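You operate a simulated robot arm through the tools that you are given. There is no shell and no other tool. Be economical: measure what you need, move in short steps, check, and stop when the job is done.

You run a simulated robot arm. Do the job below in one go: nothing can be reset, and whatever is moved stays where it is left.

## Task
Measure the brake on the gauge and sort it by its width.
Fine: under the lid with the number on the display; slide the jaw open again and shut the lid.

It is judged by the outcome, as a careful person would: the job done as asked, and still so three seconds after it is handed in. It fails if anything else is knocked over, pushed out of place, dropped, spilled or broken. Lids that push on must go on centred and level and be pressed home; caps that screw on are set level and turned clockwise until they are tight.

## Robot
A 5-joint arm with a two-finger parallel gripper, fixed in place. Base frame: the origin is at the foot of the arm, x ahead of it, y to its left, z up; the work surface is at about z = 0. Lengths are in cm, angles in rad, forces in N, time in s.
With the tool pointing down near the work surface it reaches from about 26 to 60 cm from the base axis. Its first joint turns from -1.152 to 1.152 rad. The tool tilts only in the upright plane through the base axis and itself; it spins freely about its own axis. Payload 1.57 kg.
The tool frame sits at the grasp point between the pads (the TCP): z along the fingers, y along the line on which they close. The tips reach 3 cm beyond it. The gripper opens to 8 cm. The fingers are 1.7 cm wide and 1.2 cm thick; the gripper's body (4 by 8.2 cm) begins 8 cm behind the TCP.
Orientation is that of the tool frame in the base frame, as a unit quaternion [w, x, y, z]. With the fingers straight down and closing along the base's y, the tool's x points along the base's -x, its y along +y and its z along -z.

## Interface
- The arm moves only by the tool arm_command. Its argument "moves" is a list of rows, each a list of 3 entries, a list of its own where there are three numbers: the gripper command, from -1 (fully open) to 1 (shut), values between in proportion, then the shift along the tool's x, y, z in units of 25 mm (1.0 is 25 mm), then the turn, a rotation vector about the tool's x, y, z in units of 6 degrees (1.0 is 6 degrees). In form: [[grip, [dx, dy, dz], [wx, wy, wz]], ...]. A call has 1 to 20 rows; each row shifts and turns the commanded pose from where the row before left it, along the tool's axes as they then stand. A call with a number of a shift or a turn outside -1 to 1 is refused whole. Rows are played at 5 a second. More than 5 cm and 0.15 rad between two rows, or a gripper value outside its range, and nothing of the call is played. A pose out of reach is approached as far as the arm can. The call stops where the force on the tool passes 40 N (or 10 N more than at its start, if that is more) or the arm is blocked; 0.2 s more then pass. The fingers move at their own pace (about 15.3 cm/s each) and stop on an object; they squeeze with about 42 N. The grip force told is the motor's: it shows also when the fingers shut on nothing. Time passes only in rows, and 0.2 s behind the last, so rows that do not move let the fingers close. The reply holds the time, the measured pose of the TCP, the force on the tool along the base axes, the opening and the grip force, in the units named above and with some noise, with the torque about the TCP (base axes, N m) and any sound that the robot's microphone picked up.
- Cameras (640 x 400 px; columns grow to the right, rows downward): "scene" is fixed at [5.04, 42.33, 50.65]; the picture's right is [-0.47, -0.88, 0.00], its down [-0.63, 0.34, -0.70] and it looks along [0.62, -0.33, -0.72] (base axes); focal length 220 px, centre (320, 200). "wrist" rides on the gripper at [7.2, -0.7, -12.2] in the tool frame; the picture's right is [0.09, 1.00, 0.00], its down [-0.84, 0.08, -0.54] and it looks along [-0.54, 0.05, 0.84] (tool axes); focal length 238 px, centre (320, 200). There is no depth. A picture from a camera that has moved, and an enlarged one, comes with that camera's place and axes in the base frame and with its lens.
- grab_frame(camera): a new picture of that camera. It takes no simulated time.
- zoom(camera, box): a new picture of the part [left, top, right, bottom] of that camera's present view, enlarged. It takes no simulated time.
- close_job(): hands the job in; it is judged then, once.

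Work in short steps. Places have to be worked out from the pictures, the camera data and where the tool is seen: move nearer, look again, correct. Check each grasp and each placing, and mend what went wrong. You have 120 turns and 76 pictures in all, those below and enlarged ones among them. Open the gripper and draw the arm clear of the work before you hand the job in, unless the task says otherwise; then end with one line.

The tools are called after ">>>" by a JSON object that holds its "fn" and its "kwargs". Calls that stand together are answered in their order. arm_command: Moves the arm, as the interface text tells. Its arguments: {"type":"object","properties":{"moves":{"type":"array","items":{"type":"array"}}},"required":["moves"]} The other tools are called the same way: grab_frame (camera) takes a picture; zoom (camera, box) takes an enlarged picture of a part of a camera's view; close_job () hands the job in.

At the start:

```text
clock: 0.0
ee_pos: [38.66, 25.06, 31.99]
ee_rot: [0.001, 0.0, 1.0, 0.0]
contact_force: [-0.1, 0.1, 0.0]
ft_torque: [-0.02, -0.02, 0.0]
finger_gap: 8.03
grip_force: 0.1
```

scene: 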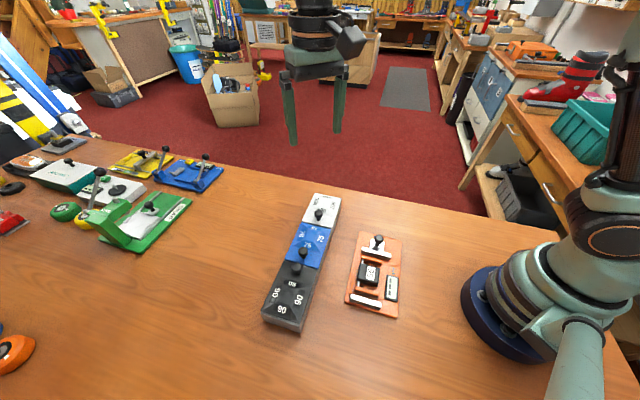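
wrist: 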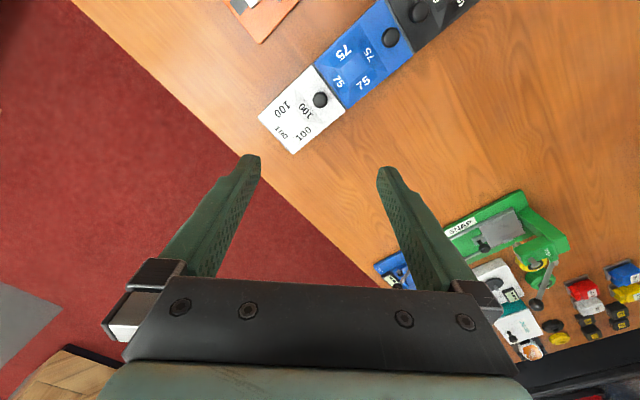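

I see a row of three lidded boxes (100, 75, ?) and an orange gauge. I'll look closer at both.

>>> {"fn": "zoom", "kwargs": {"camera": "scene", "box": [330, 220, 420, 330]}}

>>> {"fn": "zoom", "kwargs": {"camera": "scene", "box": [250, 185, 350, 335]}}

>>> {"fn": "zoom", "kwargs": {"camera": "scene", "box": [0, 130, 240, 280]}}

```text
3.64 times, centred on (375, 275) of scene
camera zoom: at [5.04, 42.33, 50.65], right [-0.47, -0.88, 0.0], down [-0.63, 0.34, -0.7], along [0.62, -0.33, -0.72], focal length 798 px, centre (120, -73)
```

zoom: 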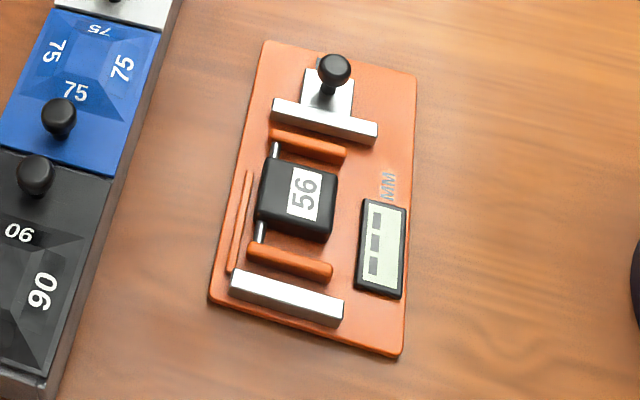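

```text
2.67 times, centred on (300, 260) of scene
camera zoom: at [5.04, 42.33, 50.65], right [-0.47, -0.88, 0.0], down [-0.63, 0.34, -0.7], along [0.62, -0.33, -0.72], focal length 586 px, centre (373, 40)
```

zoom: 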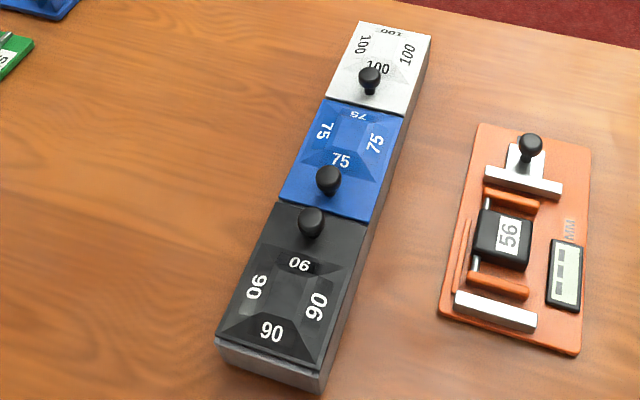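

```text
2.67 times, centred on (120, 205) of scene
camera zoom: at [5.04, 42.33, 50.65], right [-0.47, -0.88, 0.0], down [-0.63, 0.34, -0.7], along [0.62, -0.33, -0.72], focal length 586 px, centre (853, 187)
```

zoom: 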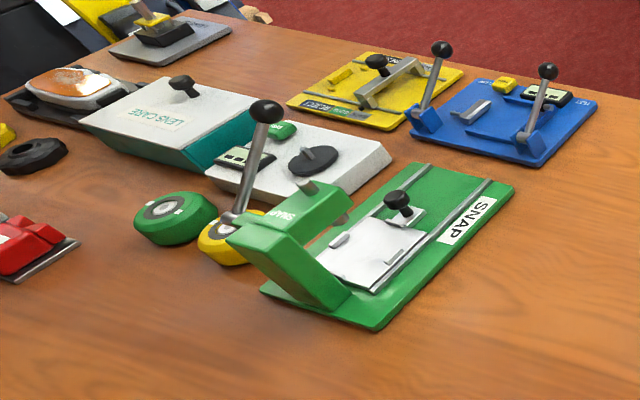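

Brake is already on the gauge around (20,22). The gauge runs roughly along (-0.67,0.74). I spin the tool so its y lies along the gauge and the camera looks inward.

>>> {"fn": "arm_command", "kwargs": {"moves": [[-1, [0, 0, 0], [0, 0, 1]], [-1, [0, 0, 0], [0, 0, 1]], [-1, [0, 0, 0], [0, 0, 1]], [-1, [0, 0, 0], [0, 0, 1]], [-1, [0, 0, 0], [0, 0, 1]], [-1, [0, 0, 0], [0, 0, 1]], [-1, [0, 0, 0], [0, 0, 1]], [-1, [0, 0, 0], [0, 0, 1]], [-1, [0, 0, 0], [0, 0, 1]], [-1, [0, 0, 0], [0, 0, 1]], [-1, [0, 0, 0], [0, 0, 1]], [-1, [0, 0, 0], [0, 0, 1]], [-1, [0, 0, 0], [0, 0, 1]], [-1, [0, 0, 0], [0, 0, 1]], [-1, [0, 0, 0], [0, 0, 1]], [-1, [0, 0, 0], [0, 0, 1]], [-1, [0, 0, 0], [0, 0, 1]], [-1, [0, 0, 0], [0, 0, 1]], [-1, [0, 0, 0], [0, 0, 1]], [-1, [0, 0, 0], [0, 0, 1]]]}}

>>> {"fn": "arm_command", "kwargs": {"moves": [[-1, [0, 0, 0], [0, 0, 1]], [-1, [0, 0, 0], [0, 0, 1]], [-1, [0, 0, 0], [0, 0, 0.3]], [-1, [0, 0, 0], [0, 0, 0]]]}}

>>> {"fn": "grab_frame", "kwargs": {"camera": "wrist"}}

```text
clock: 4.2
ee_pos: [38.77, 25.23, 31.87]
ee_rot: [0.001, 0.866, 0.499, 0.0]
contact_force: [0.0, -0.6, 0.2]
ft_torque: [-0.03, -0.01, -0.02]
finger_gap: 7.99
grip_force: 0.1
```

```text
clock: 5.2
ee_pos: [38.73, 25.14, 31.89]
ee_rot: [0.0, 0.92, 0.392, 0.001]
contact_force: [0.5, -0.4, -0.1]
ft_torque: [0.0, 0.0, -0.01]
finger_gap: 8.0
grip_force: 0.1
```

```text
70 pictures are left
camera wrist: at [43.19, 30.82, 44.11], right [0.78, -0.62, 0.0], down [-0.52, -0.66, 0.54], along [-0.34, -0.42, -0.84], focal length 238 px, centre (320, 200)
```

wrist: 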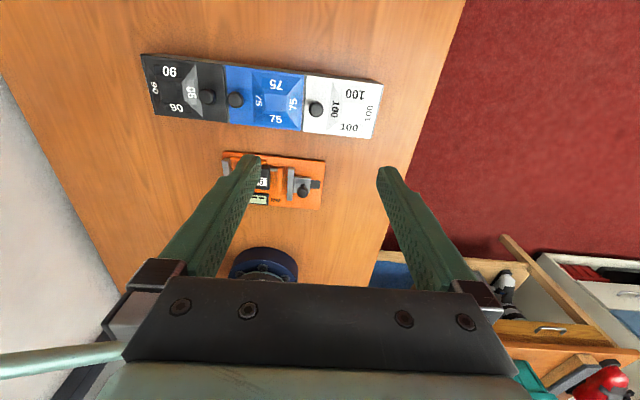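

Good orientation. I zoom for detail.

>>> {"fn": "zoom", "kwargs": {"camera": "wrist", "box": [130, 40, 400, 210]}}

```text
2.35 times, centred on (265, 125) of wrist
camera zoom: at [43.19, 30.82, 44.11], right [0.78, -0.62, 0.0], down [-0.52, -0.66, 0.54], along [-0.34, -0.42, -0.84], focal length 561 px, centre (449, 376)
```

zoom: 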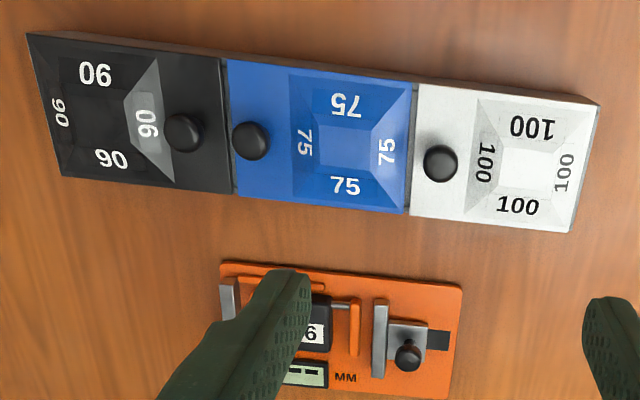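

The boxes' knob positions agree between the cameras. I move above the gauge, height 20, to view it between the fingers.

>>> {"fn": "arm_command", "kwargs": {"moves": [[-1, [-0.87, -0.486, 0.68], [0, 0, 0]], [-1, [-0.87, -0.486, 0.68], [0, 0, 0]], [-1, [-0.87, -0.486, 0.68], [0, 0, 0]], [-1, [-0.87, -0.486, 0.68], [0, 0, 0]], [-1, [-0.87, -0.486, 0.68], [0, 0, 0]], [-1, [-0.87, -0.486, 0.68], [0, 0, 0]], [-1, [-0.87, -0.486, 0.68], [0, 0, 0]], [-1, [0, 0, 0], [0, 0, 0]]]}}

>>> {"fn": "grab_frame", "kwargs": {"camera": "wrist"}}

```text
clock: 7.0
ee_pos: [23.31, 18.84, 19.75]
ee_rot: [0.0, 0.919, 0.395, 0.0]
contact_force: [0.0, -0.6, 0.5]
ft_torque: [0.02, -0.01, 0.01]
finger_gap: 8.03
grip_force: 0.0
out of reach, approached as far as the arm can: row 6, 7
```

```text
68 pictures are left
camera wrist: at [27.62, 24.41, 32.1], right [0.79, -0.62, 0.0], down [-0.52, -0.66, 0.54], along [-0.33, -0.43, -0.84], focal length 238 px, centre (320, 200)
```

wrist: 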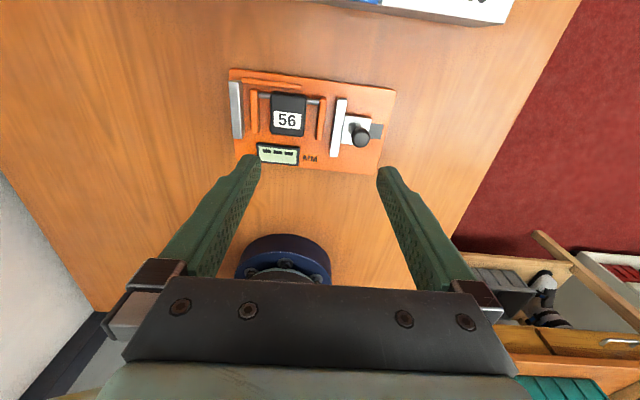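

>>> {"fn": "zoom", "kwargs": {"camera": "wrist", "box": [220, 60, 404, 180]}}

```text
3.33 times, centred on (312, 120) of wrist
camera zoom: at [27.62, 24.41, 32.1], right [0.79, -0.62, 0.0], down [-0.52, -0.66, 0.54], along [-0.33, -0.43, -0.84], focal length 794 px, centre (347, 467)
```

zoom: 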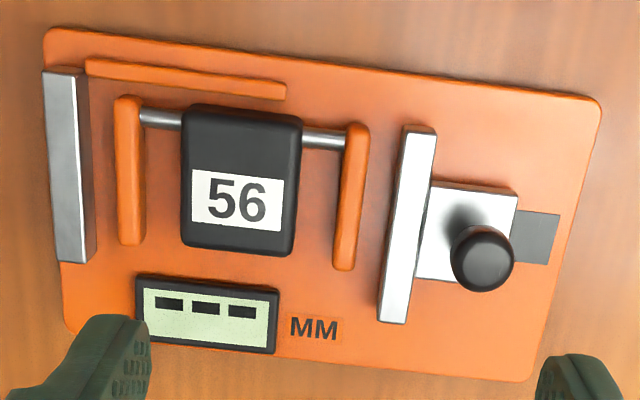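

The brake's arms lie along the gauge axis (≈-44°), ~9 cm across; slider knob at ≈(26.1,14.1), head z≈3.5. I spin 90° so the fingers close across the slider, to grip its knob.

>>> {"fn": "arm_command", "kwargs": {"moves": [[-1, [0, 0, 0], [0, 0, 1]], [-1, [0, 0, 0], [0, 0, 1]], [-1, [0, 0, 0], [0, 0, 1]], [-1, [0, 0, 0], [0, 0, 1]], [-1, [0, 0, 0], [0, 0, 1]], [-1, [0, 0, 0], [0, 0, 1]], [-1, [0, 0, 0], [0, 0, 1]], [-1, [0, 0, 0], [0, 0, 1]], [-1, [0, 0, 0], [0, 0, 1]], [-1, [0, 0, 0], [0, 0, 1]], [-1, [0, 0, 0], [0, 0, 1]], [-1, [0, 0, 0], [0, 0, 1]], [-1, [0, 0, 0], [0, 0, 1]], [-1, [0, 0, 0], [0, 0, 1]], [-1, [0, 0, 0], [0, 0, 1]], [-1, [0, 0, 0], [0, 0, 0]]]}}

```text
clock: 10.4
ee_pos: [18.08, -22.45, 20.07]
ee_rot: [0.0, 0.928, -0.373, 0.0]
contact_force: [-0.3, -0.3, 0.6]
ft_torque: [-0.01, -0.04, -0.01]
finger_gap: 8.01
grip_force: 0.0
out of reach, approached as far as the arm can: row 1, 2, 3, 4, 5, 6, 7, 8, 9, 10, 11, 12, 13, 14, 15
```

The best-effort IK swung the arm to the other side; nothing was touched. I must stay within reach. First I back out radially with one row to see where the command stands.

>>> {"fn": "arm_command", "kwargs": {"moves": [[-1, [0.9, 0.1, 0], [0, 0, 0]], [-1, [0, 0, 0], [0, 0, 0]]]}}

```text
clock: 11.0
ee_pos: [19.45, -24.14, 20.12]
ee_rot: [0.0, 0.928, -0.372, 0.0]
contact_force: [0.3, -0.9, -0.1]
ft_torque: [0.02, 0.01, -0.02]
finger_gap: 8.0
grip_force: 0.0
```

>>> {"fn": "arm_command", "kwargs": {"moves": [[-1, [0.096, -0.96, 0], [0, 0, 0]], [-1, [0.096, -0.96, 0], [0, 0, 0]], [-1, [0.096, -0.96, 0], [0, 0, 0]], [-1, [0.096, -0.96, 0], [0, 0, 0]], [-1, [0.096, -0.96, 0], [0, 0, 0]], [-1, [0.096, -0.96, 0], [0, 0, 0]], [-1, [0.096, -0.96, 0], [0, 0, 0]], [-1, [0.096, -0.96, 0], [0, 0, 0]], [-1, [0.096, -0.96, 0], [0, 0, 0]], [-1, [-0.83, -0.867, 0], [0, 0, 0]], [-1, [-0.83, -0.867, 0], [0, 0, 0]], [-1, [-0.83, -0.867, 0], [0, 0, 0]], [-1, [-0.83, -0.867, 0], [0, 0, 0]], [-1, [-0.83, -0.867, 0], [0, 0, 0]], [-1, [-0.83, -0.867, 0], [0, 0, 0]], [-1, [0, 0, 0], [0, 0, 0]]]}}

```text
clock: 14.4
ee_pos: [12.48, -15.39, 21.89]
ee_rot: [0.001, 0.929, -0.371, 0.0]
contact_force: [0.4, 0.6, 0.2]
ft_torque: [0.02, 0.0, -0.05]
finger_gap: 7.98
grip_force: 0.0
out of reach, approached as far as the arm can: row 1, 2, 3, 4, 5, 6, 7, 8, 9, 10, 11, 12, 13, 14, 15
```

The commands show the spin joint has a stop near "camera outward" (relative angle ≈0.13). I'll unwind the other way: first a few rows of turn away from the stop.

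>>> {"fn": "arm_command", "kwargs": {"moves": [[-1, [0, 0, 0], [0, 0, -1]], [-1, [0, 0, 0], [0, 0, -1]], [-1, [0, 0, 0], [0, 0, -1]], [-1, [0, 0, 0], [0, 0, -1]], [-1, [0, 0, 0], [0, 0, -1]], [-1, [0, 0, 0], [0, 0, 0]]]}}

```text
clock: 15.8
ee_pos: [12.54, -15.36, 22.03]
ee_rot: [-0.001, 0.993, -0.119, 0.0]
contact_force: [0.2, -0.3, -0.3]
ft_torque: [-0.03, 0.0, 0.01]
finger_gap: 8.01
grip_force: 0.1
```

>>> {"fn": "arm_command", "kwargs": {"moves": [[-1, [0.5, 0, 0], [0, 0, -1]], [-1, [0.5, 0, 0], [0, 0, -1]], [-1, [0.5, 0, 0], [0, 0, -1]], [-1, [0.5, 0, 0], [0, 0, -1]], [-1, [0.5, 0.5, 0], [0, 0, -1]], [-1, [0.5, 0.5, 0], [0, 0, -1]], [-1, [0.5, 0.5, 0], [0, 0, -1]], [-1, [0.5, 0.5, 0], [0, 0, -1]], [-1, [0.5, 0.5, 0], [0, 0, -1]], [-1, [0.5, 0.5, 0], [0, 0, -1]], [-1, [0, 0, 0], [0, 0, 0]]]}}

```text
clock: 18.2
ee_pos: [27.67, -19.14, 21.89]
ee_rot: [0.0, 0.919, 0.394, 0.0]
contact_force: [0.9, 0.0, 0.3]
ft_torque: [0.05, 0.03, 0.02]
finger_gap: 8.01
grip_force: 0.1
```

>>> {"fn": "arm_command", "kwargs": {"moves": [[-1, [0, 0, 0], [0, 0, -1]], [-1, [0, 0, 0], [0, 0, -1]], [-1, [0, 0, 0], [0, 0, -1]], [-1, [0, 0, 0], [0, 0, -1]], [-1, [0, 0, 0], [0, 0, -1]], [-1, [0, 0, 0], [0, 0, -1]], [-1, [0, 0, 0], [0, 0, -1]], [-1, [0, 0, 0], [0, 0, -1]], [-1, [0, 0, 0], [0, 0, -1]], [-1, [0, 0, 0], [0, 0, -1]], [-1, [0, 0, 0], [0, 0, -1]], [-1, [0, 0, 0], [0, 0, -1]], [-1, [0, 0, 0], [0, 0, -1]], [-1, [0, 0, 0], [0, 0, -1]], [-1, [0, 0, 0], [0, 0, -1]], [-1, [0.217, 0.975, 0], [0, 0, 0]], [-1, [0.217, 0.975, 0], [0, 0, 0]], [-1, [0.217, 0.975, 0], [0, 0, 0]], [-1, [0.217, 0.975, 0], [0, 0, 0]], [-1, [0, 0, 0], [0, 0, 0]]]}}

```text
clock: 22.4
ee_pos: [32.44, -10.68, 21.98]
ee_rot: [0.0, 0.373, 0.928, 0.001]
contact_force: [0.9, 0.5, 0.7]
ft_torque: [-0.01, -0.02, -0.03]
finger_gap: 8.02
grip_force: 0.1
```

>>> {"fn": "arm_command", "kwargs": {"moves": [[-1, [0.614, 0.818, 0], [0, 0, 0]], [-1, [0.614, 0.818, 0], [0, 0, 0]], [-1, [0.614, 0.818, 0], [0, 0, 0]], [-1, [0.614, 0.818, 0], [0, 0, 0]], [-1, [0.614, 0.818, 0], [0, 0, 0]], [-1, [0.907, 0.323, 0.533], [0, 0, 0]], [-1, [0.907, 0.323, 0.533], [0, 0, 0]], [-1, [0.907, 0.323, 0.533], [0, 0, 0]], [-1, [0.907, 0.323, 0.533], [0, 0, 0]], [-1, [0.907, 0.323, 0.533], [0, 0, 0]], [-1, [0.907, 0.323, 0.533], [0, 0, 0]], [-1, [0, 0, 0], [0, 0, 0]]]}}

>>> {"fn": "grab_frame", "kwargs": {"camera": "wrist"}}

```text
clock: 25.0
ee_pos: [27.49, 14.88, 13.83]
ee_rot: [0.0, 0.373, 0.928, 0.0]
contact_force: [-0.9, -0.6, -0.9]
ft_torque: [-0.01, -0.01, -0.02]
finger_gap: 8.03
grip_force: 0.0
```

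```text
66 pictures are left
camera wrist: at [21.77, 19.3, 26.23], right [0.62, 0.78, 0.0], down [0.66, -0.52, 0.54], along [0.42, -0.34, -0.84], focal length 238 px, centre (320, 200)
```

wrist: 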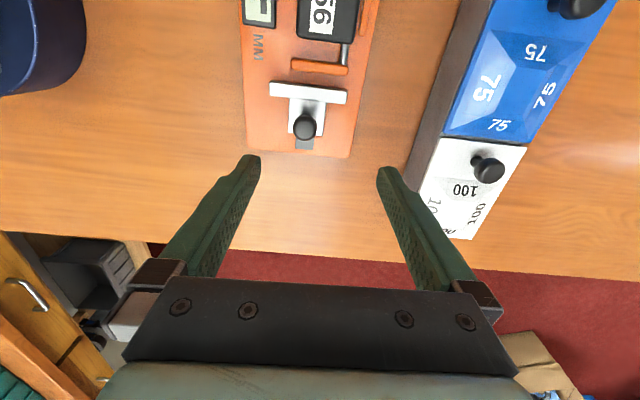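

Knob at ≈(26.0,14.1). I descend over it to TCP z≈7 with a narrower opening and check.

>>> {"fn": "arm_command", "kwargs": {"moves": [[-0.3, [0.073, -0.213, 0.9], [0, 0, 0]], [-0.3, [0.073, -0.213, 0.9], [0, 0, 0]], [-0.3, [0.073, -0.213, 0.9], [0, 0, 0]], [-0.3, [0, 0, 0], [0, 0, 0]]]}}

>>> {"fn": "grab_frame", "kwargs": {"camera": "wrist"}}

>>> {"fn": "zoom", "kwargs": {"camera": "scene", "box": [330, 200, 430, 300]}}

```text
clock: 26.0
ee_pos: [26.2, 14.25, 7.24]
ee_rot: [0.0, 0.372, 0.928, 0.0]
contact_force: [0.0, 0.4, -0.5]
ft_torque: [0.02, 0.0, 0.01]
finger_gap: 5.2
grip_force: 0.0
```

```text
65 pictures are left
camera wrist: at [20.48, 18.69, 19.48], right [0.62, 0.78, 0.0], down [0.66, -0.52, 0.54], along [0.42, -0.34, -0.84], focal length 238 px, centre (320, 200)
```

wrist: 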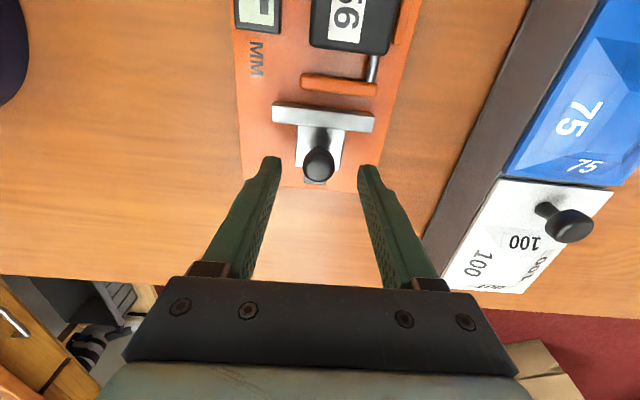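

```text
4.00 times, centred on (380, 250) of scene
camera zoom: at [5.04, 42.33, 50.65], right [-0.47, -0.88, 0.0], down [-0.63, 0.34, -0.7], along [0.62, -0.33, -0.72], focal length 878 px, centre (80, 0)
```

zoom: 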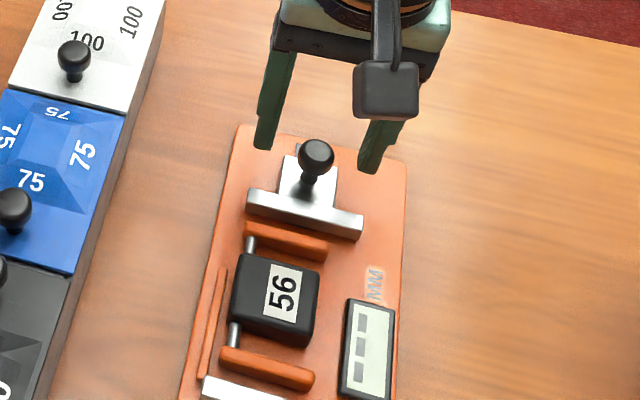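

Aligned. I go down to z≈5 and close on the knob.

>>> {"fn": "arm_command", "kwargs": {"moves": [[-0.3, [0.02, -0.05, 0.46], [0, 0, 0]], [-0.3, [0.02, -0.05, 0.46], [0, 0, 0]], [-0.3, [0, 0, 0], [0, 0, 0]], [1, [0, 0, 0], [0, 0, 0]], [1, [0, 0, 0], [0, 0, 0]], [1, [0, 0, 0], [0, 0, 0]]]}}

>>> {"fn": "grab_frame", "kwargs": {"camera": "wrist"}}

```text
clock: 27.4
ee_pos: [25.97, 14.13, 4.92]
ee_rot: [0.001, 0.373, 0.928, 0.0]
contact_force: [6.2, 5.6, -0.2]
ft_torque: [0.51, -0.05, -1.02]
finger_gap: 3.54
grip_force: 41.6
```

```text
63 pictures are left
camera wrist: at [20.29, 18.58, 17.2], right [0.62, 0.78, 0.0], down [0.66, -0.52, 0.54], along [0.42, -0.34, -0.84], focal length 238 px, centre (320, 200)
```

wrist: 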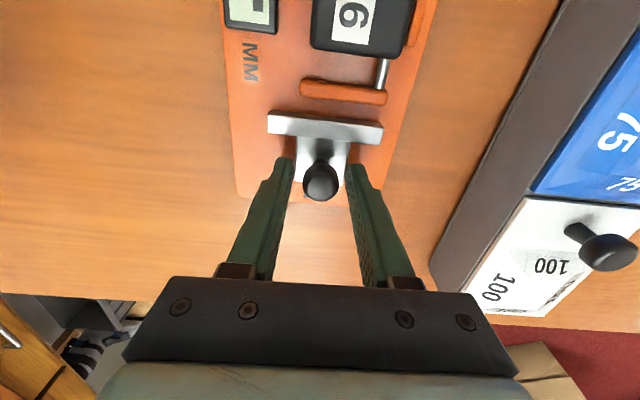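

It closed on the carriage (3.5 cm) rather than the knob; I reopen, rise about 1 cm and grip the knob's head.

>>> {"fn": "arm_command", "kwargs": {"moves": [[-0.3, [0, 0, 0], [0, 0, 0]], [-0.3, [0, 0, 0], [0, 0, 0]], [-0.3, [0, 0, -0.4], [0, 0, 0]], [-0.3, [0, 0, 0], [0, 0, 0]], [1, [0, 0, 0], [0, 0, 0]], [1, [0, 0, 0], [0, 0, 0]], [1, [0, 0, 0], [0, 0, 0]]]}}

>>> {"fn": "zoom", "kwargs": {"camera": "scene", "box": [330, 200, 430, 300]}}

```text
clock: 29.0
ee_pos: [25.94, 14.27, 5.99]
ee_rot: [0.0, 0.373, 0.928, 0.0]
contact_force: [1.2, 1.6, 2.3]
ft_torque: [0.01, -0.03, 0.03]
finger_gap: 2.14
grip_force: 34.5
```

```text
4.00 times, centred on (380, 250) of scene
camera zoom: at [5.04, 42.33, 50.65], right [-0.47, -0.88, 0.0], down [-0.63, 0.34, -0.7], along [0.62, -0.33, -0.72], focal length 878 px, centre (80, 0)
```

zoom: 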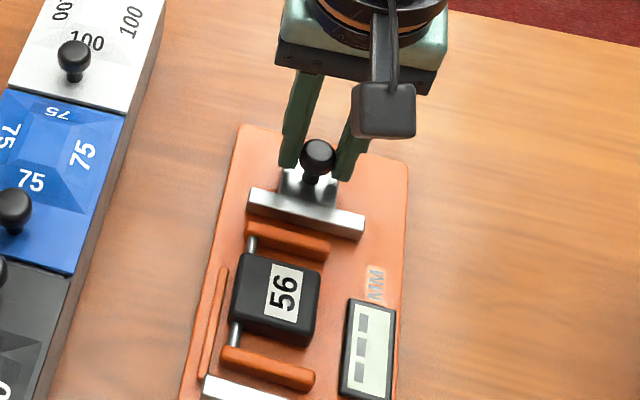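

Knob gripped (2.1 cm). I slide toward the fixed jaw in small steps.

>>> {"fn": "arm_command", "kwargs": {"moves": [[1, [0.2, 0, 0], [0, 0, 0]], [1, [0.2, 0, 0], [0, 0, 0]], [1, [0, 0, 0], [0, 0, 0]]]}}

>>> {"fn": "grab_frame", "kwargs": {"camera": "wrist"}}

```text
clock: 29.8
ee_pos: [25.37, 14.65, 5.96]
ee_rot: [0.002, 0.373, 0.928, 0.003]
contact_force: [3.8, 3.3, 25.1]
ft_torque: [0.15, -0.01, -0.01]
finger_gap: 2.13
grip_force: 34.8
```

```text
61 pictures are left
camera wrist: at [19.59, 19.17, 18.15], right [0.62, 0.78, 0.01], down [0.66, -0.52, 0.54], along [0.43, -0.34, -0.84], focal length 238 px, centre (320, 200)
```

wrist: 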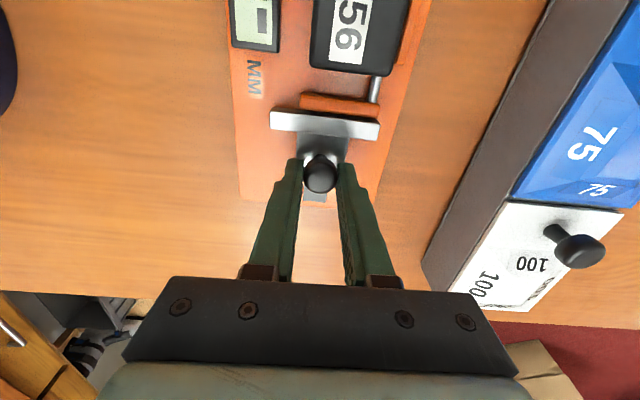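

Jaw is moving, nearly at the brake; z force is 25 N so I relieve upward slightly as I continue.

>>> {"fn": "arm_command", "kwargs": {"moves": [[1, [0, 0, -0.04], [0, 0, 0]], [1, [0.16, 0, 0], [0, 0, 0]], [1, [0, 0, 0], [0, 0, 0]]]}}

>>> {"fn": "grab_frame", "kwargs": {"camera": "wrist"}}

```text
clock: 30.6
ee_pos: [24.82, 14.9, 5.9]
ee_rot: [0.0, 0.372, 0.928, -0.001]
contact_force: [8.0, 6.8, 0.0]
ft_torque: [0.11, -0.17, -0.05]
finger_gap: 2.11
grip_force: 34.1
```

```text
60 pictures are left
camera wrist: at [19.13, 19.37, 18.19], right [0.62, 0.78, 0.0], down [0.66, -0.52, 0.54], along [0.42, -0.34, -0.84], focal length 238 px, centre (320, 200)
```

wrist: 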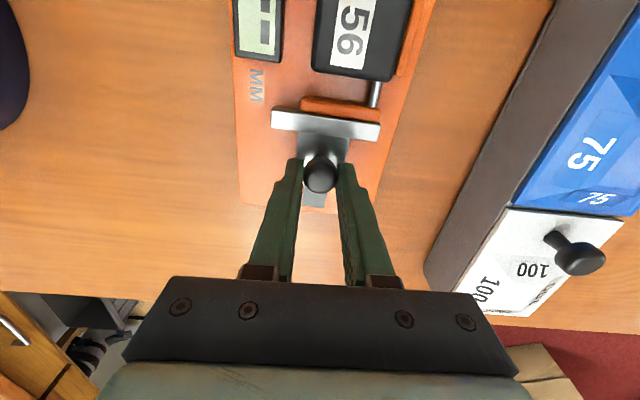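

I check in the scene view that the gauge plate itself hasn't shifted.

>>> {"fn": "zoom", "kwargs": {"camera": "scene", "box": [330, 220, 420, 330]}}

```text
3.64 times, centred on (375, 275) of scene
camera zoom: at [5.04, 42.34, 50.65], right [-0.47, -0.88, 0.0], down [-0.63, 0.34, -0.7], along [0.62, -0.33, -0.72], focal length 798 px, centre (120, -73)
```

zoom: 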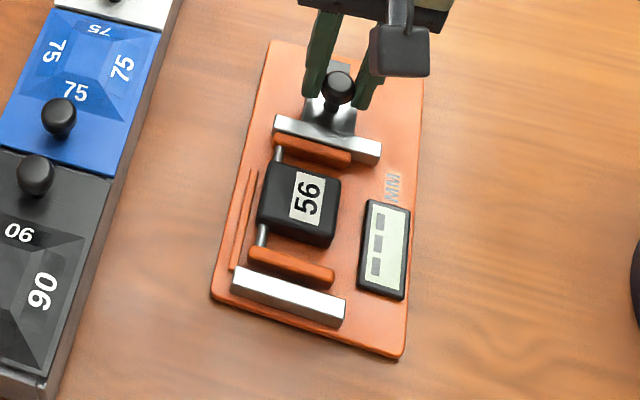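

The plate has turned very slightly; the lateral force shows I'm pulling the knob toward the base. I shift outward 3 mm to relieve it.

>>> {"fn": "arm_command", "kwargs": {"moves": [[1, [0, 0.06, 0], [0, 0, 0]], [1, [0, 0.06, 0], [0, 0, 0]], [1, [0, 0, 0], [0, 0, 0]]]}}

>>> {"fn": "zoom", "kwargs": {"camera": "scene", "box": [330, 220, 420, 330]}}

```text
clock: 31.4
ee_pos: [24.85, 14.89, 5.68]
ee_rot: [-0.003, 0.373, 0.928, -0.005]
contact_force: [-12.9, -14.9, 1.8]
ft_torque: [-0.27, 0.26, 0.1]
finger_gap: 2.15
grip_force: 33.9
```

```text
3.64 times, centred on (375, 275) of scene
camera zoom: at [5.04, 42.33, 50.65], right [-0.47, -0.88, 0.0], down [-0.63, 0.34, -0.7], along [0.62, -0.33, -0.72], focal length 798 px, centre (120, -73)
```

zoom: 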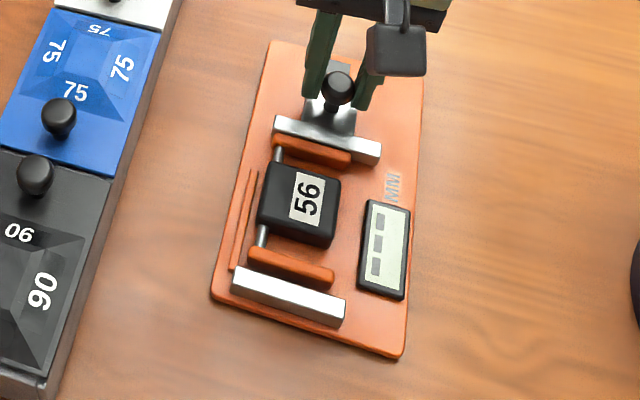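

Lateral holding is stiff, so I'll release and instead push the knob from behind with shut fingers, which leaves it free sideways.

>>> {"fn": "arm_command", "kwargs": {"moves": [[0, [0, 0, 0], [0, 0, 0]], [0, [0, 0, 0], [0, 0, 0]], [0, [0, 0, -0.6], [0, 0, 0]], [0, [0, 0, -0.6], [0, 0, 0]], [1, [-0.5, 0, 0], [0, 0, 0]], [1, [-0.5, 0, 0], [0, 0, 0]], [1, [0, 0, 0], [0, 0, 0]]]}}

>>> {"fn": "grab_frame", "kwargs": {"camera": "wrist"}}

```text
clock: 33.0
ee_pos: [27.04, 13.47, 8.96]
ee_rot: [0.0, 0.373, 0.928, 0.0]
contact_force: [0.9, 0.0, -0.5]
ft_torque: [-0.03, -0.01, -0.01]
finger_gap: 0.02
grip_force: 21.1
```

```text
57 pictures are left
camera wrist: at [21.25, 17.85, 21.27], right [0.62, 0.78, 0.0], down [0.66, -0.52, 0.54], along [0.42, -0.34, -0.84], focal length 238 px, centre (320, 200)
```

wrist: 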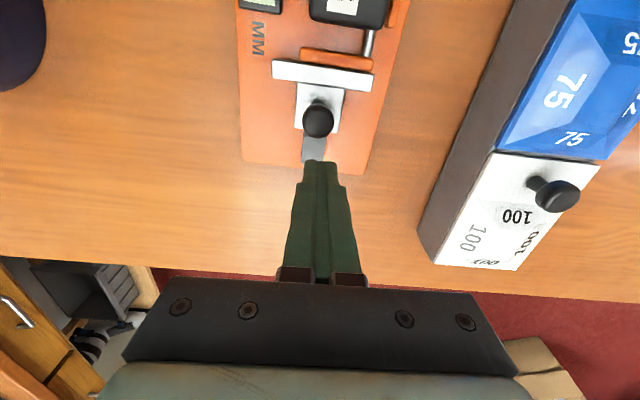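

Knob now at ≈(24.5,15.0), about 0.5 cm inward of the tool's line and 2.9 cm ahead. I align, go down behind it, and push until contact builds.

>>> {"fn": "arm_command", "kwargs": {"moves": [[1, [0, -0.1, 0.67], [0, 0, 0]], [1, [0, -0.1, 0.67], [0, 0, 0]], [1, [0, 0, 0], [0, 0, 0]], [1, [0.2, 0, 0], [0, 0, 0]], [1, [0.2, 0, 0], [0, 0, 0]], [1, [0, 0, 0], [0, 0, 0]]]}}

>>> {"fn": "grab_frame", "kwargs": {"camera": "wrist"}}

```text
clock: 34.4
ee_pos: [25.72, 13.83, 5.64]
ee_rot: [0.0, 0.373, 0.928, 0.0]
contact_force: [0.0, -1.4, -0.4]
ft_torque: [-0.02, -0.01, -0.03]
finger_gap: 0.0
grip_force: 21.1
```

```text
56 pictures are left
camera wrist: at [19.98, 18.31, 18.0], right [0.62, 0.78, 0.0], down [0.66, -0.52, 0.54], along [0.42, -0.34, -0.84], focal length 238 px, centre (320, 200)
```

wrist: 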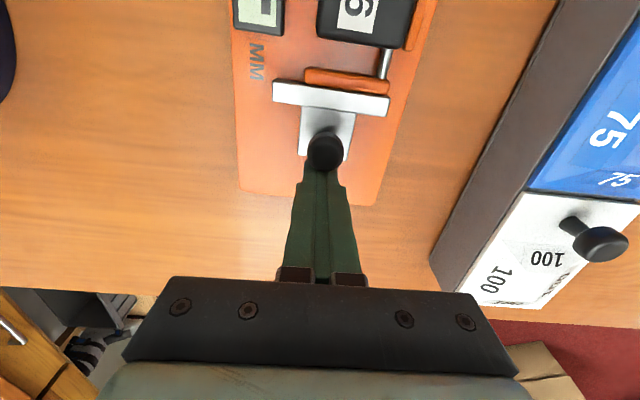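

Contact is imminent and aligned. I push 0.5 cm steps.

>>> {"fn": "arm_command", "kwargs": {"moves": [[1, [0.16, 0, 0], [0, 0, 0]], [1, [0.16, 0, 0], [0, 0, 0]], [1, [0, 0, 0], [0, 0, 0]]]}}

>>> {"fn": "zoom", "kwargs": {"camera": "scene", "box": [330, 220, 420, 330]}}

```text
clock: 35.2
ee_pos: [25.18, 14.47, 5.74]
ee_rot: [0.001, 0.373, 0.928, 0.001]
contact_force: [17.4, -20.5, 4.4]
ft_torque: [-0.09, -0.42, -0.04]
finger_gap: 0.0
grip_force: 21.1
```

```text
3.64 times, centred on (375, 275) of scene
camera zoom: at [5.04, 42.33, 50.65], right [-0.47, -0.88, 0.0], down [-0.63, 0.34, -0.7], along [0.62, -0.33, -0.72], focal length 798 px, centre (120, -73)
```

zoom: 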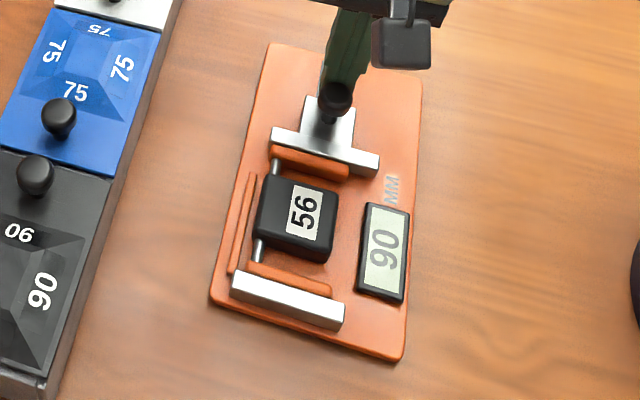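

The display reads 90. I back off, rise, and look to grip the knob again for opening.

>>> {"fn": "arm_command", "kwargs": {"moves": [[1, [-0.3, 0, 0], [0, 0, 0]], [1, [-0.1, 0, -0.6], [0, 0, 0]], [1, [0, 0, -0.6], [0, 0, 0]], [0, [0, 0, 0], [0, 0, 0]], [0, [0, 0, 0], [0, 0, 0]]]}}

>>> {"fn": "grab_frame", "kwargs": {"camera": "wrist"}}

>>> {"fn": "zoom", "kwargs": {"camera": "scene", "box": [330, 220, 420, 330]}}

```text
clock: 36.4
ee_pos: [25.9, 13.76, 8.52]
ee_rot: [0.001, 0.372, 0.928, 0.0]
contact_force: [0.2, 0.5, -0.4]
ft_torque: [0.0, 0.02, -0.03]
finger_gap: 4.0
grip_force: 0.0
```

```text
54 pictures are left
camera wrist: at [20.12, 18.11, 20.9], right [0.62, 0.78, 0.0], down [0.66, -0.52, 0.54], along [0.42, -0.34, -0.84], focal length 238 px, centre (320, 200)
```

wrist: 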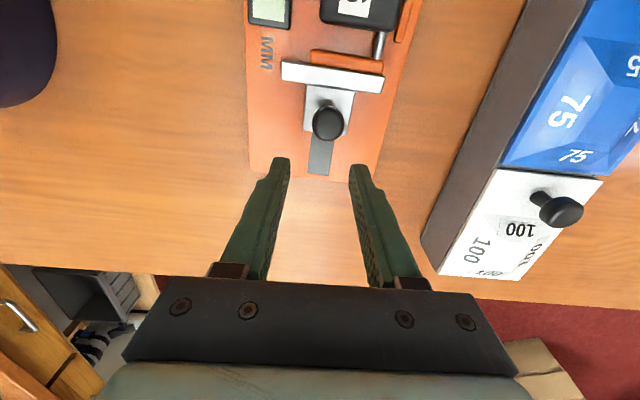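

```text
3.64 times, centred on (375, 275) of scene
camera zoom: at [5.04, 42.33, 50.65], right [-0.47, -0.88, 0.0], down [-0.63, 0.34, -0.7], along [0.62, -0.33, -0.72], focal length 798 px, centre (120, -73)
```

zoom: 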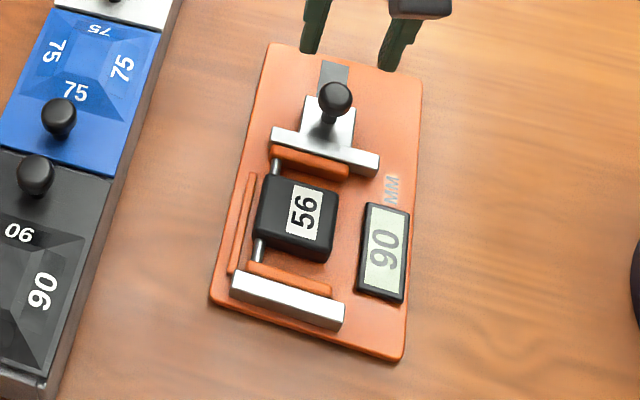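

Knob at ≈(24.2,15.6). I move over it, descend to 5.9 and close gently (gap command just under the knob's 2.1 cm).

>>> {"fn": "arm_command", "kwargs": {"moves": [[0, [0.5, 0.04, 0], [0, 0, 0]], [0, [0.52, 0.04, 0], [0, 0, 0]], [0, [0, 0, 0.52], [0, 0, 0]], [0, [0, 0, 0.52], [0, 0, 0]], [0, [0, 0, 0], [0, 0, 0]], [0.55, [0, 0, 0], [0, 0, 0]], [0.55, [0, 0, 0], [0, 0, 0]]]}}

>>> {"fn": "grab_frame", "kwargs": {"camera": "wrist"}}

```text
clock: 38.0
ee_pos: [24.34, 15.62, 6.0]
ee_rot: [-0.001, 0.373, 0.928, -0.001]
contact_force: [-2.7, -3.3, -0.4]
ft_torque: [-0.06, 0.05, 0.08]
finger_gap: 2.11
grip_force: 34.4
```

```text
52 pictures are left
camera wrist: at [18.61, 19.99, 18.26], right [0.62, 0.78, 0.0], down [0.66, -0.52, 0.54], along [0.42, -0.34, -0.84], focal length 238 px, centre (320, 200)
```

wrist: 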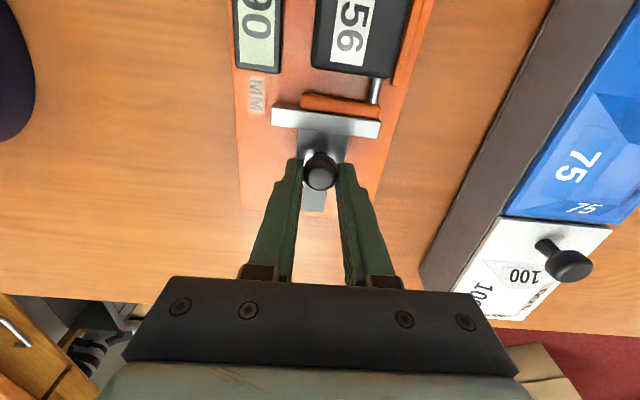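

Gripped with small lateral force. I slide it open along -x in steps.

>>> {"fn": "arm_command", "kwargs": {"moves": [[0.55, [-0.2, 0, 0], [0, 0, 0]], [0.55, [-0.2, 0, 0], [0, 0, 0]], [0.55, [0, 0, 0], [0, 0, 0]]]}}

>>> {"fn": "arm_command", "kwargs": {"moves": [[0.55, [-0.2, 0, 0], [0, 0, 0]], [0.55, [-0.2, 0, 0], [0, 0, 0]], [0.55, [0, 0, 0], [0, 0, 0]]]}}

>>> {"fn": "zoom", "kwargs": {"camera": "scene", "box": [330, 220, 420, 330]}}

```text
clock: 38.8
ee_pos: [25.0, 14.91, 6.02]
ee_rot: [-0.001, 0.373, 0.928, -0.002]
contact_force: [-10.6, -10.7, 4.0]
ft_torque: [-0.19, 0.23, 0.12]
finger_gap: 2.1
grip_force: 34.3
```

```text
clock: 39.6
ee_pos: [25.9, 14.14, 6.1]
ee_rot: [0.001, 0.373, 0.928, 0.002]
contact_force: [3.2, 1.4, -0.3]
ft_torque: [0.09, -0.15, -0.15]
finger_gap: 2.14
grip_force: 34.6
```

```text
3.64 times, centred on (375, 275) of scene
camera zoom: at [5.04, 42.34, 50.65], right [-0.47, -0.88, 0.0], down [-0.63, 0.34, -0.7], along [0.62, -0.33, -0.72], focal length 798 px, centre (120, -73)
```

zoom: 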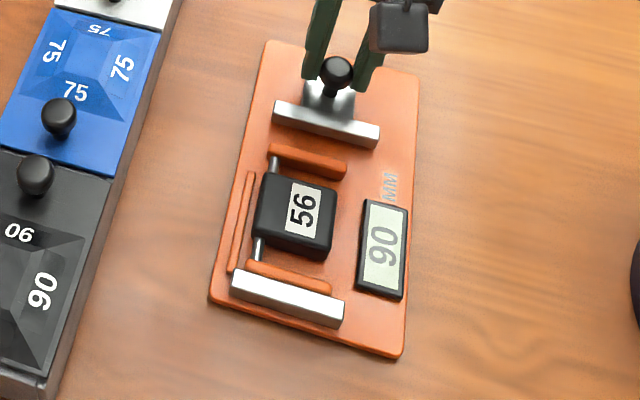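

Jaw is open again and the plate is nearly back in its original place; display still shows 90. I release, rise, and go look at the 90 box.

>>> {"fn": "arm_command", "kwargs": {"moves": [[0, [0, 0, 0], [0, 0, 0]], [0, [0, 0, 0], [0, 0, 0]], [0, [0, 0, -0.8], [0, 0, 0]], [0, [0, 0, -0.8], [0, 0, 0]], [0, [0, 0.5, -0.8], [0, 0, 0]], [0, [0, 0.8, -0.8], [0, 0, 0]], [0, [0, 0.9, -0.6], [0, 0, 0]], [0, [0.3, 0.9, -0.3], [0, 0, 0]], [0, [0.5, 0.9, 0], [0, 0, 0]], [0, [0.5, 0.9, 0], [0, 0, 0]], [0, [0, 0, 0], [0, 0, 0]]]}}

>>> {"fn": "grab_frame", "kwargs": {"camera": "wrist"}}

>>> {"fn": "zoom", "kwargs": {"camera": "scene", "box": [250, 220, 350, 340]}}

```text
clock: 42.0
ee_pos: [31.74, 25.09, 16.36]
ee_rot: [0.0, 0.372, 0.928, -0.001]
contact_force: [0.4, 0.2, -0.1]
ft_torque: [0.02, -0.02, 0.02]
finger_gap: 4.0
grip_force: 0.0
```

```text
50 pictures are left
camera wrist: at [26.07, 29.54, 28.63], right [0.62, 0.78, 0.0], down [0.66, -0.52, 0.54], along [0.42, -0.34, -0.84], focal length 238 px, centre (320, 200)
```

wrist: 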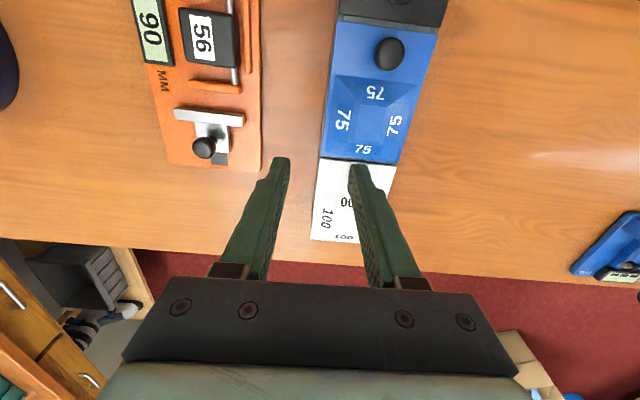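

```text
3.33 times, centred on (300, 280) of scene
camera zoom: at [5.04, 42.34, 50.65], right [-0.47, -0.88, 0.0], down [-0.63, 0.34, -0.7], along [0.62, -0.33, -0.72], focal length 732 px, centre (387, -67)
```

zoom: 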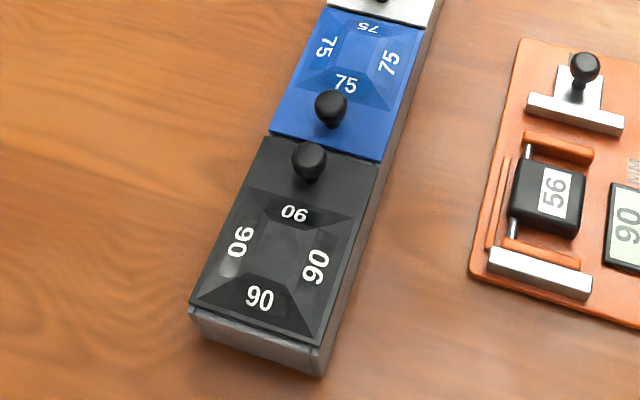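

>>> {"fn": "zoom", "kwargs": {"camera": "scene", "box": [256, 255, 326, 335]}}

```text
5.00 times, centred on (291, 295) of scene
camera zoom: at [5.04, 42.34, 50.65], right [-0.47, -0.88, 0.0], down [-0.63, 0.34, -0.7], along [0.62, -0.33, -0.72], focal length 1098 px, centre (465, -275)
```

zoom: 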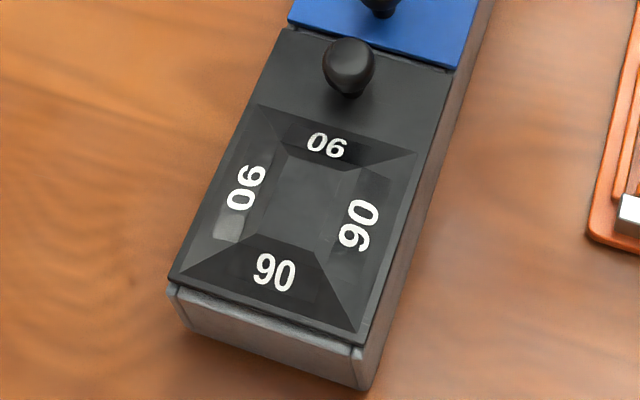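

I move above the 90 box for a close view of it.

>>> {"fn": "arm_command", "kwargs": {"moves": [[0, [0.886, 0.263, -0.1], [0, 0, 0]], [0, [0.886, 0.263, -0.1], [0, 0, 0]], [0, [0.886, 0.263, -0.1], [0, 0, 0]], [0, [0.886, 0.263, -0.1], [0, 0, 0]], [0, [0.886, 0.263, -0.1], [0, 0, 0]], [0, [0.886, 0.263, -0.1], [0, 0, 0]], [0, [0.886, 0.263, -0.1], [0, 0, 0]], [0, [0, 0, 0], [0, 0, 0]]]}}

>>> {"fn": "grab_frame", "kwargs": {"camera": "wrist"}}

```text
clock: 43.8
ee_pos: [23.76, 39.28, 17.75]
ee_rot: [0.0, 0.373, 0.928, 0.0]
contact_force: [-0.9, -0.5, -0.4]
ft_torque: [0.0, -0.03, -0.03]
finger_gap: 4.0
grip_force: 0.1
```

```text
47 pictures are left
camera wrist: at [18.16, 43.74, 30.06], right [0.62, 0.78, 0.0], down [0.66, -0.52, 0.54], along [0.42, -0.34, -0.84], focal length 238 px, centre (320, 200)
```

wrist: 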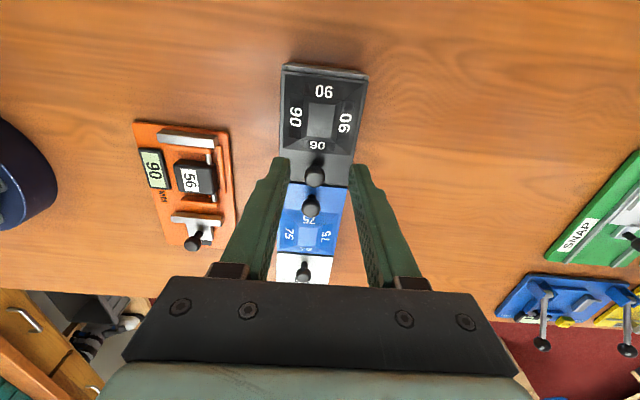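

>>> {"fn": "zoom", "kwargs": {"camera": "wrist", "box": [240, 50, 400, 225]}}

```text
2.29 times, centred on (320, 138) of wrist
camera zoom: at [18.16, 43.74, 30.06], right [0.62, 0.78, 0.0], down [0.66, -0.52, 0.54], along [0.42, -0.34, -0.84], focal length 545 px, centre (320, 343)
```

zoom: 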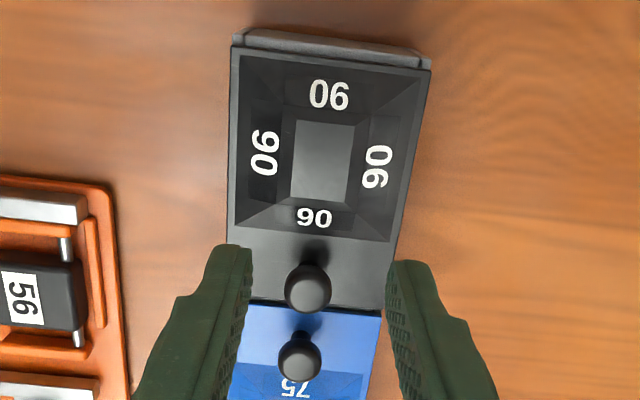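

Geometry: hinge side at ≈(20.3,42.8), lid at z≈5, knob head at ≈(27.0,36.0,7). I move over the knob at z≈11.5 and check.

>>> {"fn": "arm_command", "kwargs": {"moves": [[0, [-0.62, -0.02, 0.83], [0, 0, 0]], [0, [-0.62, -0.02, 0.83], [0, 0, 0]], [0, [-0.62, -0.02, 0.83], [0, 0, 0]], [0, [0, 0, 0], [0, 0, 0]]]}}

>>> {"fn": "grab_frame", "kwargs": {"camera": "wrist"}}

>>> {"fn": "zoom", "kwargs": {"camera": "scene", "box": [250, 200, 350, 320]}}

```text
clock: 44.8
ee_pos: [27.18, 35.8, 11.85]
ee_rot: [0.0, 0.372, 0.928, 0.0]
contact_force: [-0.2, 0.3, -0.5]
ft_torque: [0.0, 0.01, 0.02]
finger_gap: 4.01
grip_force: 0.0
```

```text
45 pictures are left
camera wrist: at [21.46, 40.22, 24.0], right [0.62, 0.78, 0.0], down [0.66, -0.52, 0.54], along [0.42, -0.34, -0.84], focal length 238 px, centre (320, 200)
```

wrist: 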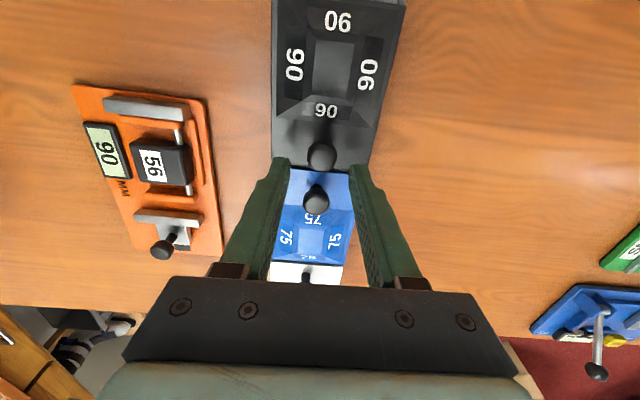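

```text
3.33 times, centred on (300, 260) of scene
camera zoom: at [5.04, 42.33, 50.65], right [-0.47, -0.88, 0.0], down [-0.63, 0.34, -0.7], along [0.62, -0.33, -0.72], focal length 732 px, centre (387, 0)
```

zoom: 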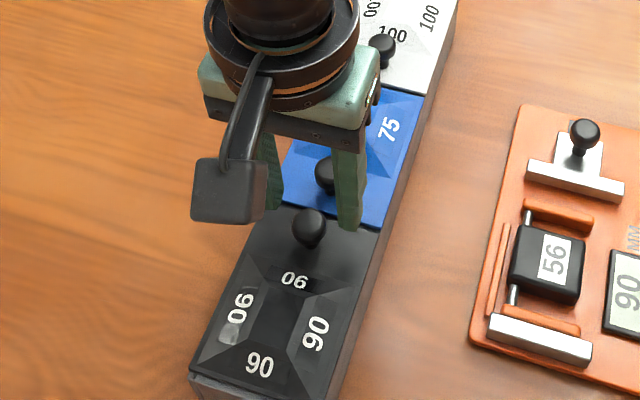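

Aligned. Down to z≈8.5 and close on the knob.

>>> {"fn": "arm_command", "kwargs": {"moves": [[0, [0.05, 0.03, 0.66], [0, 0, 0]], [0, [0, 0, 0.66], [0, 0, 0]], [0, [0, 0, 0], [0, 0, 0]], [0.55, [0, 0, 0], [0, 0, 0]], [0.55, [0, 0, 0], [0, 0, 0]]]}}

>>> {"fn": "zoom", "kwargs": {"camera": "scene", "box": [250, 200, 350, 320]}}

```text
clock: 46.0
ee_pos: [27.23, 35.93, 8.46]
ee_rot: [-0.001, 0.373, 0.928, -0.002]
contact_force: [-9.1, -7.4, 8.4]
ft_torque: [-0.07, 0.15, 0.0]
finger_gap: 2.19
grip_force: 2.0
```

```text
3.33 times, centred on (300, 260) of scene
camera zoom: at [5.03, 42.33, 50.65], right [-0.47, -0.88, 0.0], down [-0.63, 0.34, -0.7], along [0.62, -0.33, -0.72], focal length 732 px, centre (387, 0)
```

zoom: 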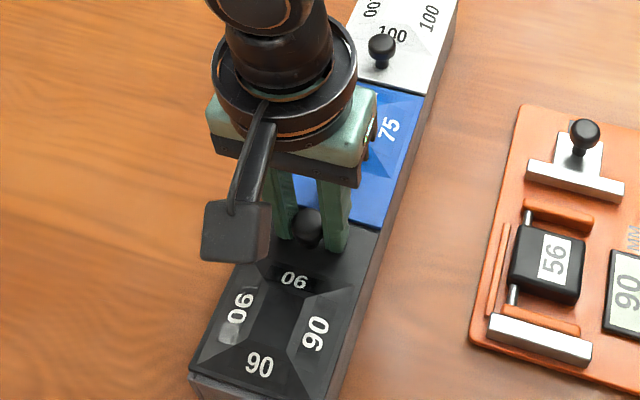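

Holding the knob (2.2 cm). I close firmly and lift 1 cm along the expected hinge arc.

>>> {"fn": "arm_command", "kwargs": {"moves": [[0.7, [0, -0.03, 0], [0, 0, 0]], [0.7, [0, 0, 0], [0, 0, 0]], [0.7, [0.04, 0, -0.2], [0, 0, 0]], [0.7, [0.06, 0, -0.2], [0, 0, 0]], [0.7, [0, 0, 0], [0, 0, 0]]]}}

>>> {"fn": "zoom", "kwargs": {"camera": "scene", "box": [250, 200, 350, 320]}}

```text
clock: 47.2
ee_pos: [26.88, 36.14, 9.56]
ee_rot: [-0.001, 0.374, 0.928, -0.002]
contact_force: [6.0, -5.2, -27.7]
ft_torque: [-0.15, -0.16, 0.02]
finger_gap: 2.13
grip_force: 34.6
```

```text
3.33 times, centred on (300, 260) of scene
camera zoom: at [5.04, 42.34, 50.64], right [-0.47, -0.88, 0.0], down [-0.63, 0.34, -0.7], along [0.62, -0.33, -0.72], focal length 732 px, centre (387, 0)
```

zoom: 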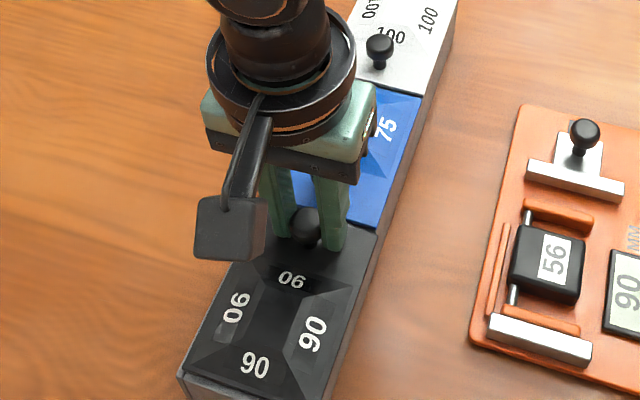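

The whole box seems to be lifting slightly rather than the lid (28 N). I set it back and look.

>>> {"fn": "arm_command", "kwargs": {"moves": [[0.7, [-0.05, 0, 0.2], [0, 0, 0]], [0.7, [-0.05, 0, 0.2], [0, 0, 0]], [0.7, [0, 0, 0], [0, 0, 0]]]}}

>>> {"fn": "zoom", "kwargs": {"camera": "scene", "box": [250, 200, 350, 320]}}

>>> {"fn": "grab_frame", "kwargs": {"camera": "wrist"}}

```text
clock: 48.0
ee_pos: [27.07, 36.44, 8.84]
ee_rot: [0.001, 0.371, 0.928, 0.004]
contact_force: [-16.4, 11.6, 12.4]
ft_torque: [0.2, 0.31, 0.06]
finger_gap: 2.1
grip_force: 34.4
```

```text
3.33 times, centred on (300, 260) of scene
camera zoom: at [5.03, 42.33, 50.66], right [-0.47, -0.88, 0.0], down [-0.63, 0.34, -0.7], along [0.62, -0.33, -0.72], focal length 732 px, centre (387, 0)
```

zoom: 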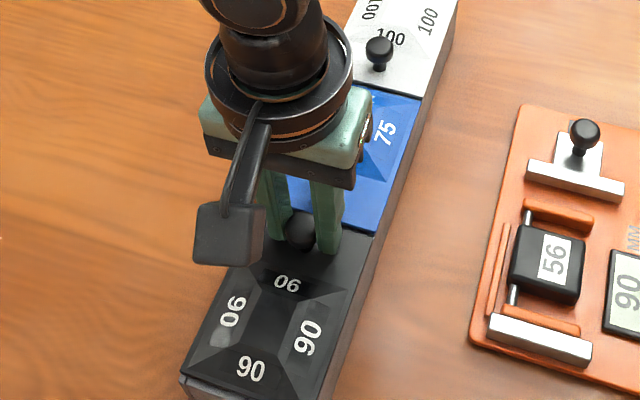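

```text
40 pictures are left
camera wrist: at [21.33, 40.73, 21.13], right [0.62, 0.79, 0.01], down [0.66, -0.52, 0.54], along [0.43, -0.33, -0.84], focal length 238 px, centre (320, 200)
```

wrist: 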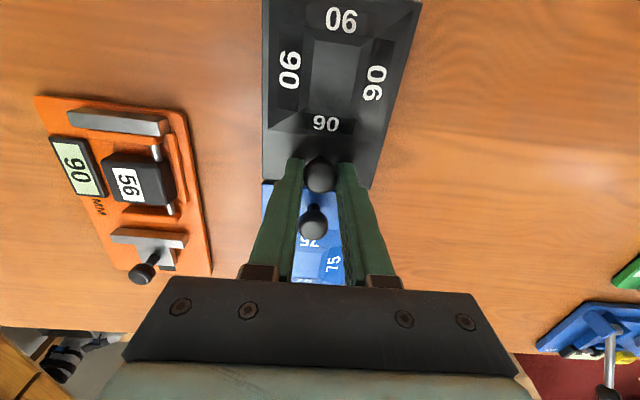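

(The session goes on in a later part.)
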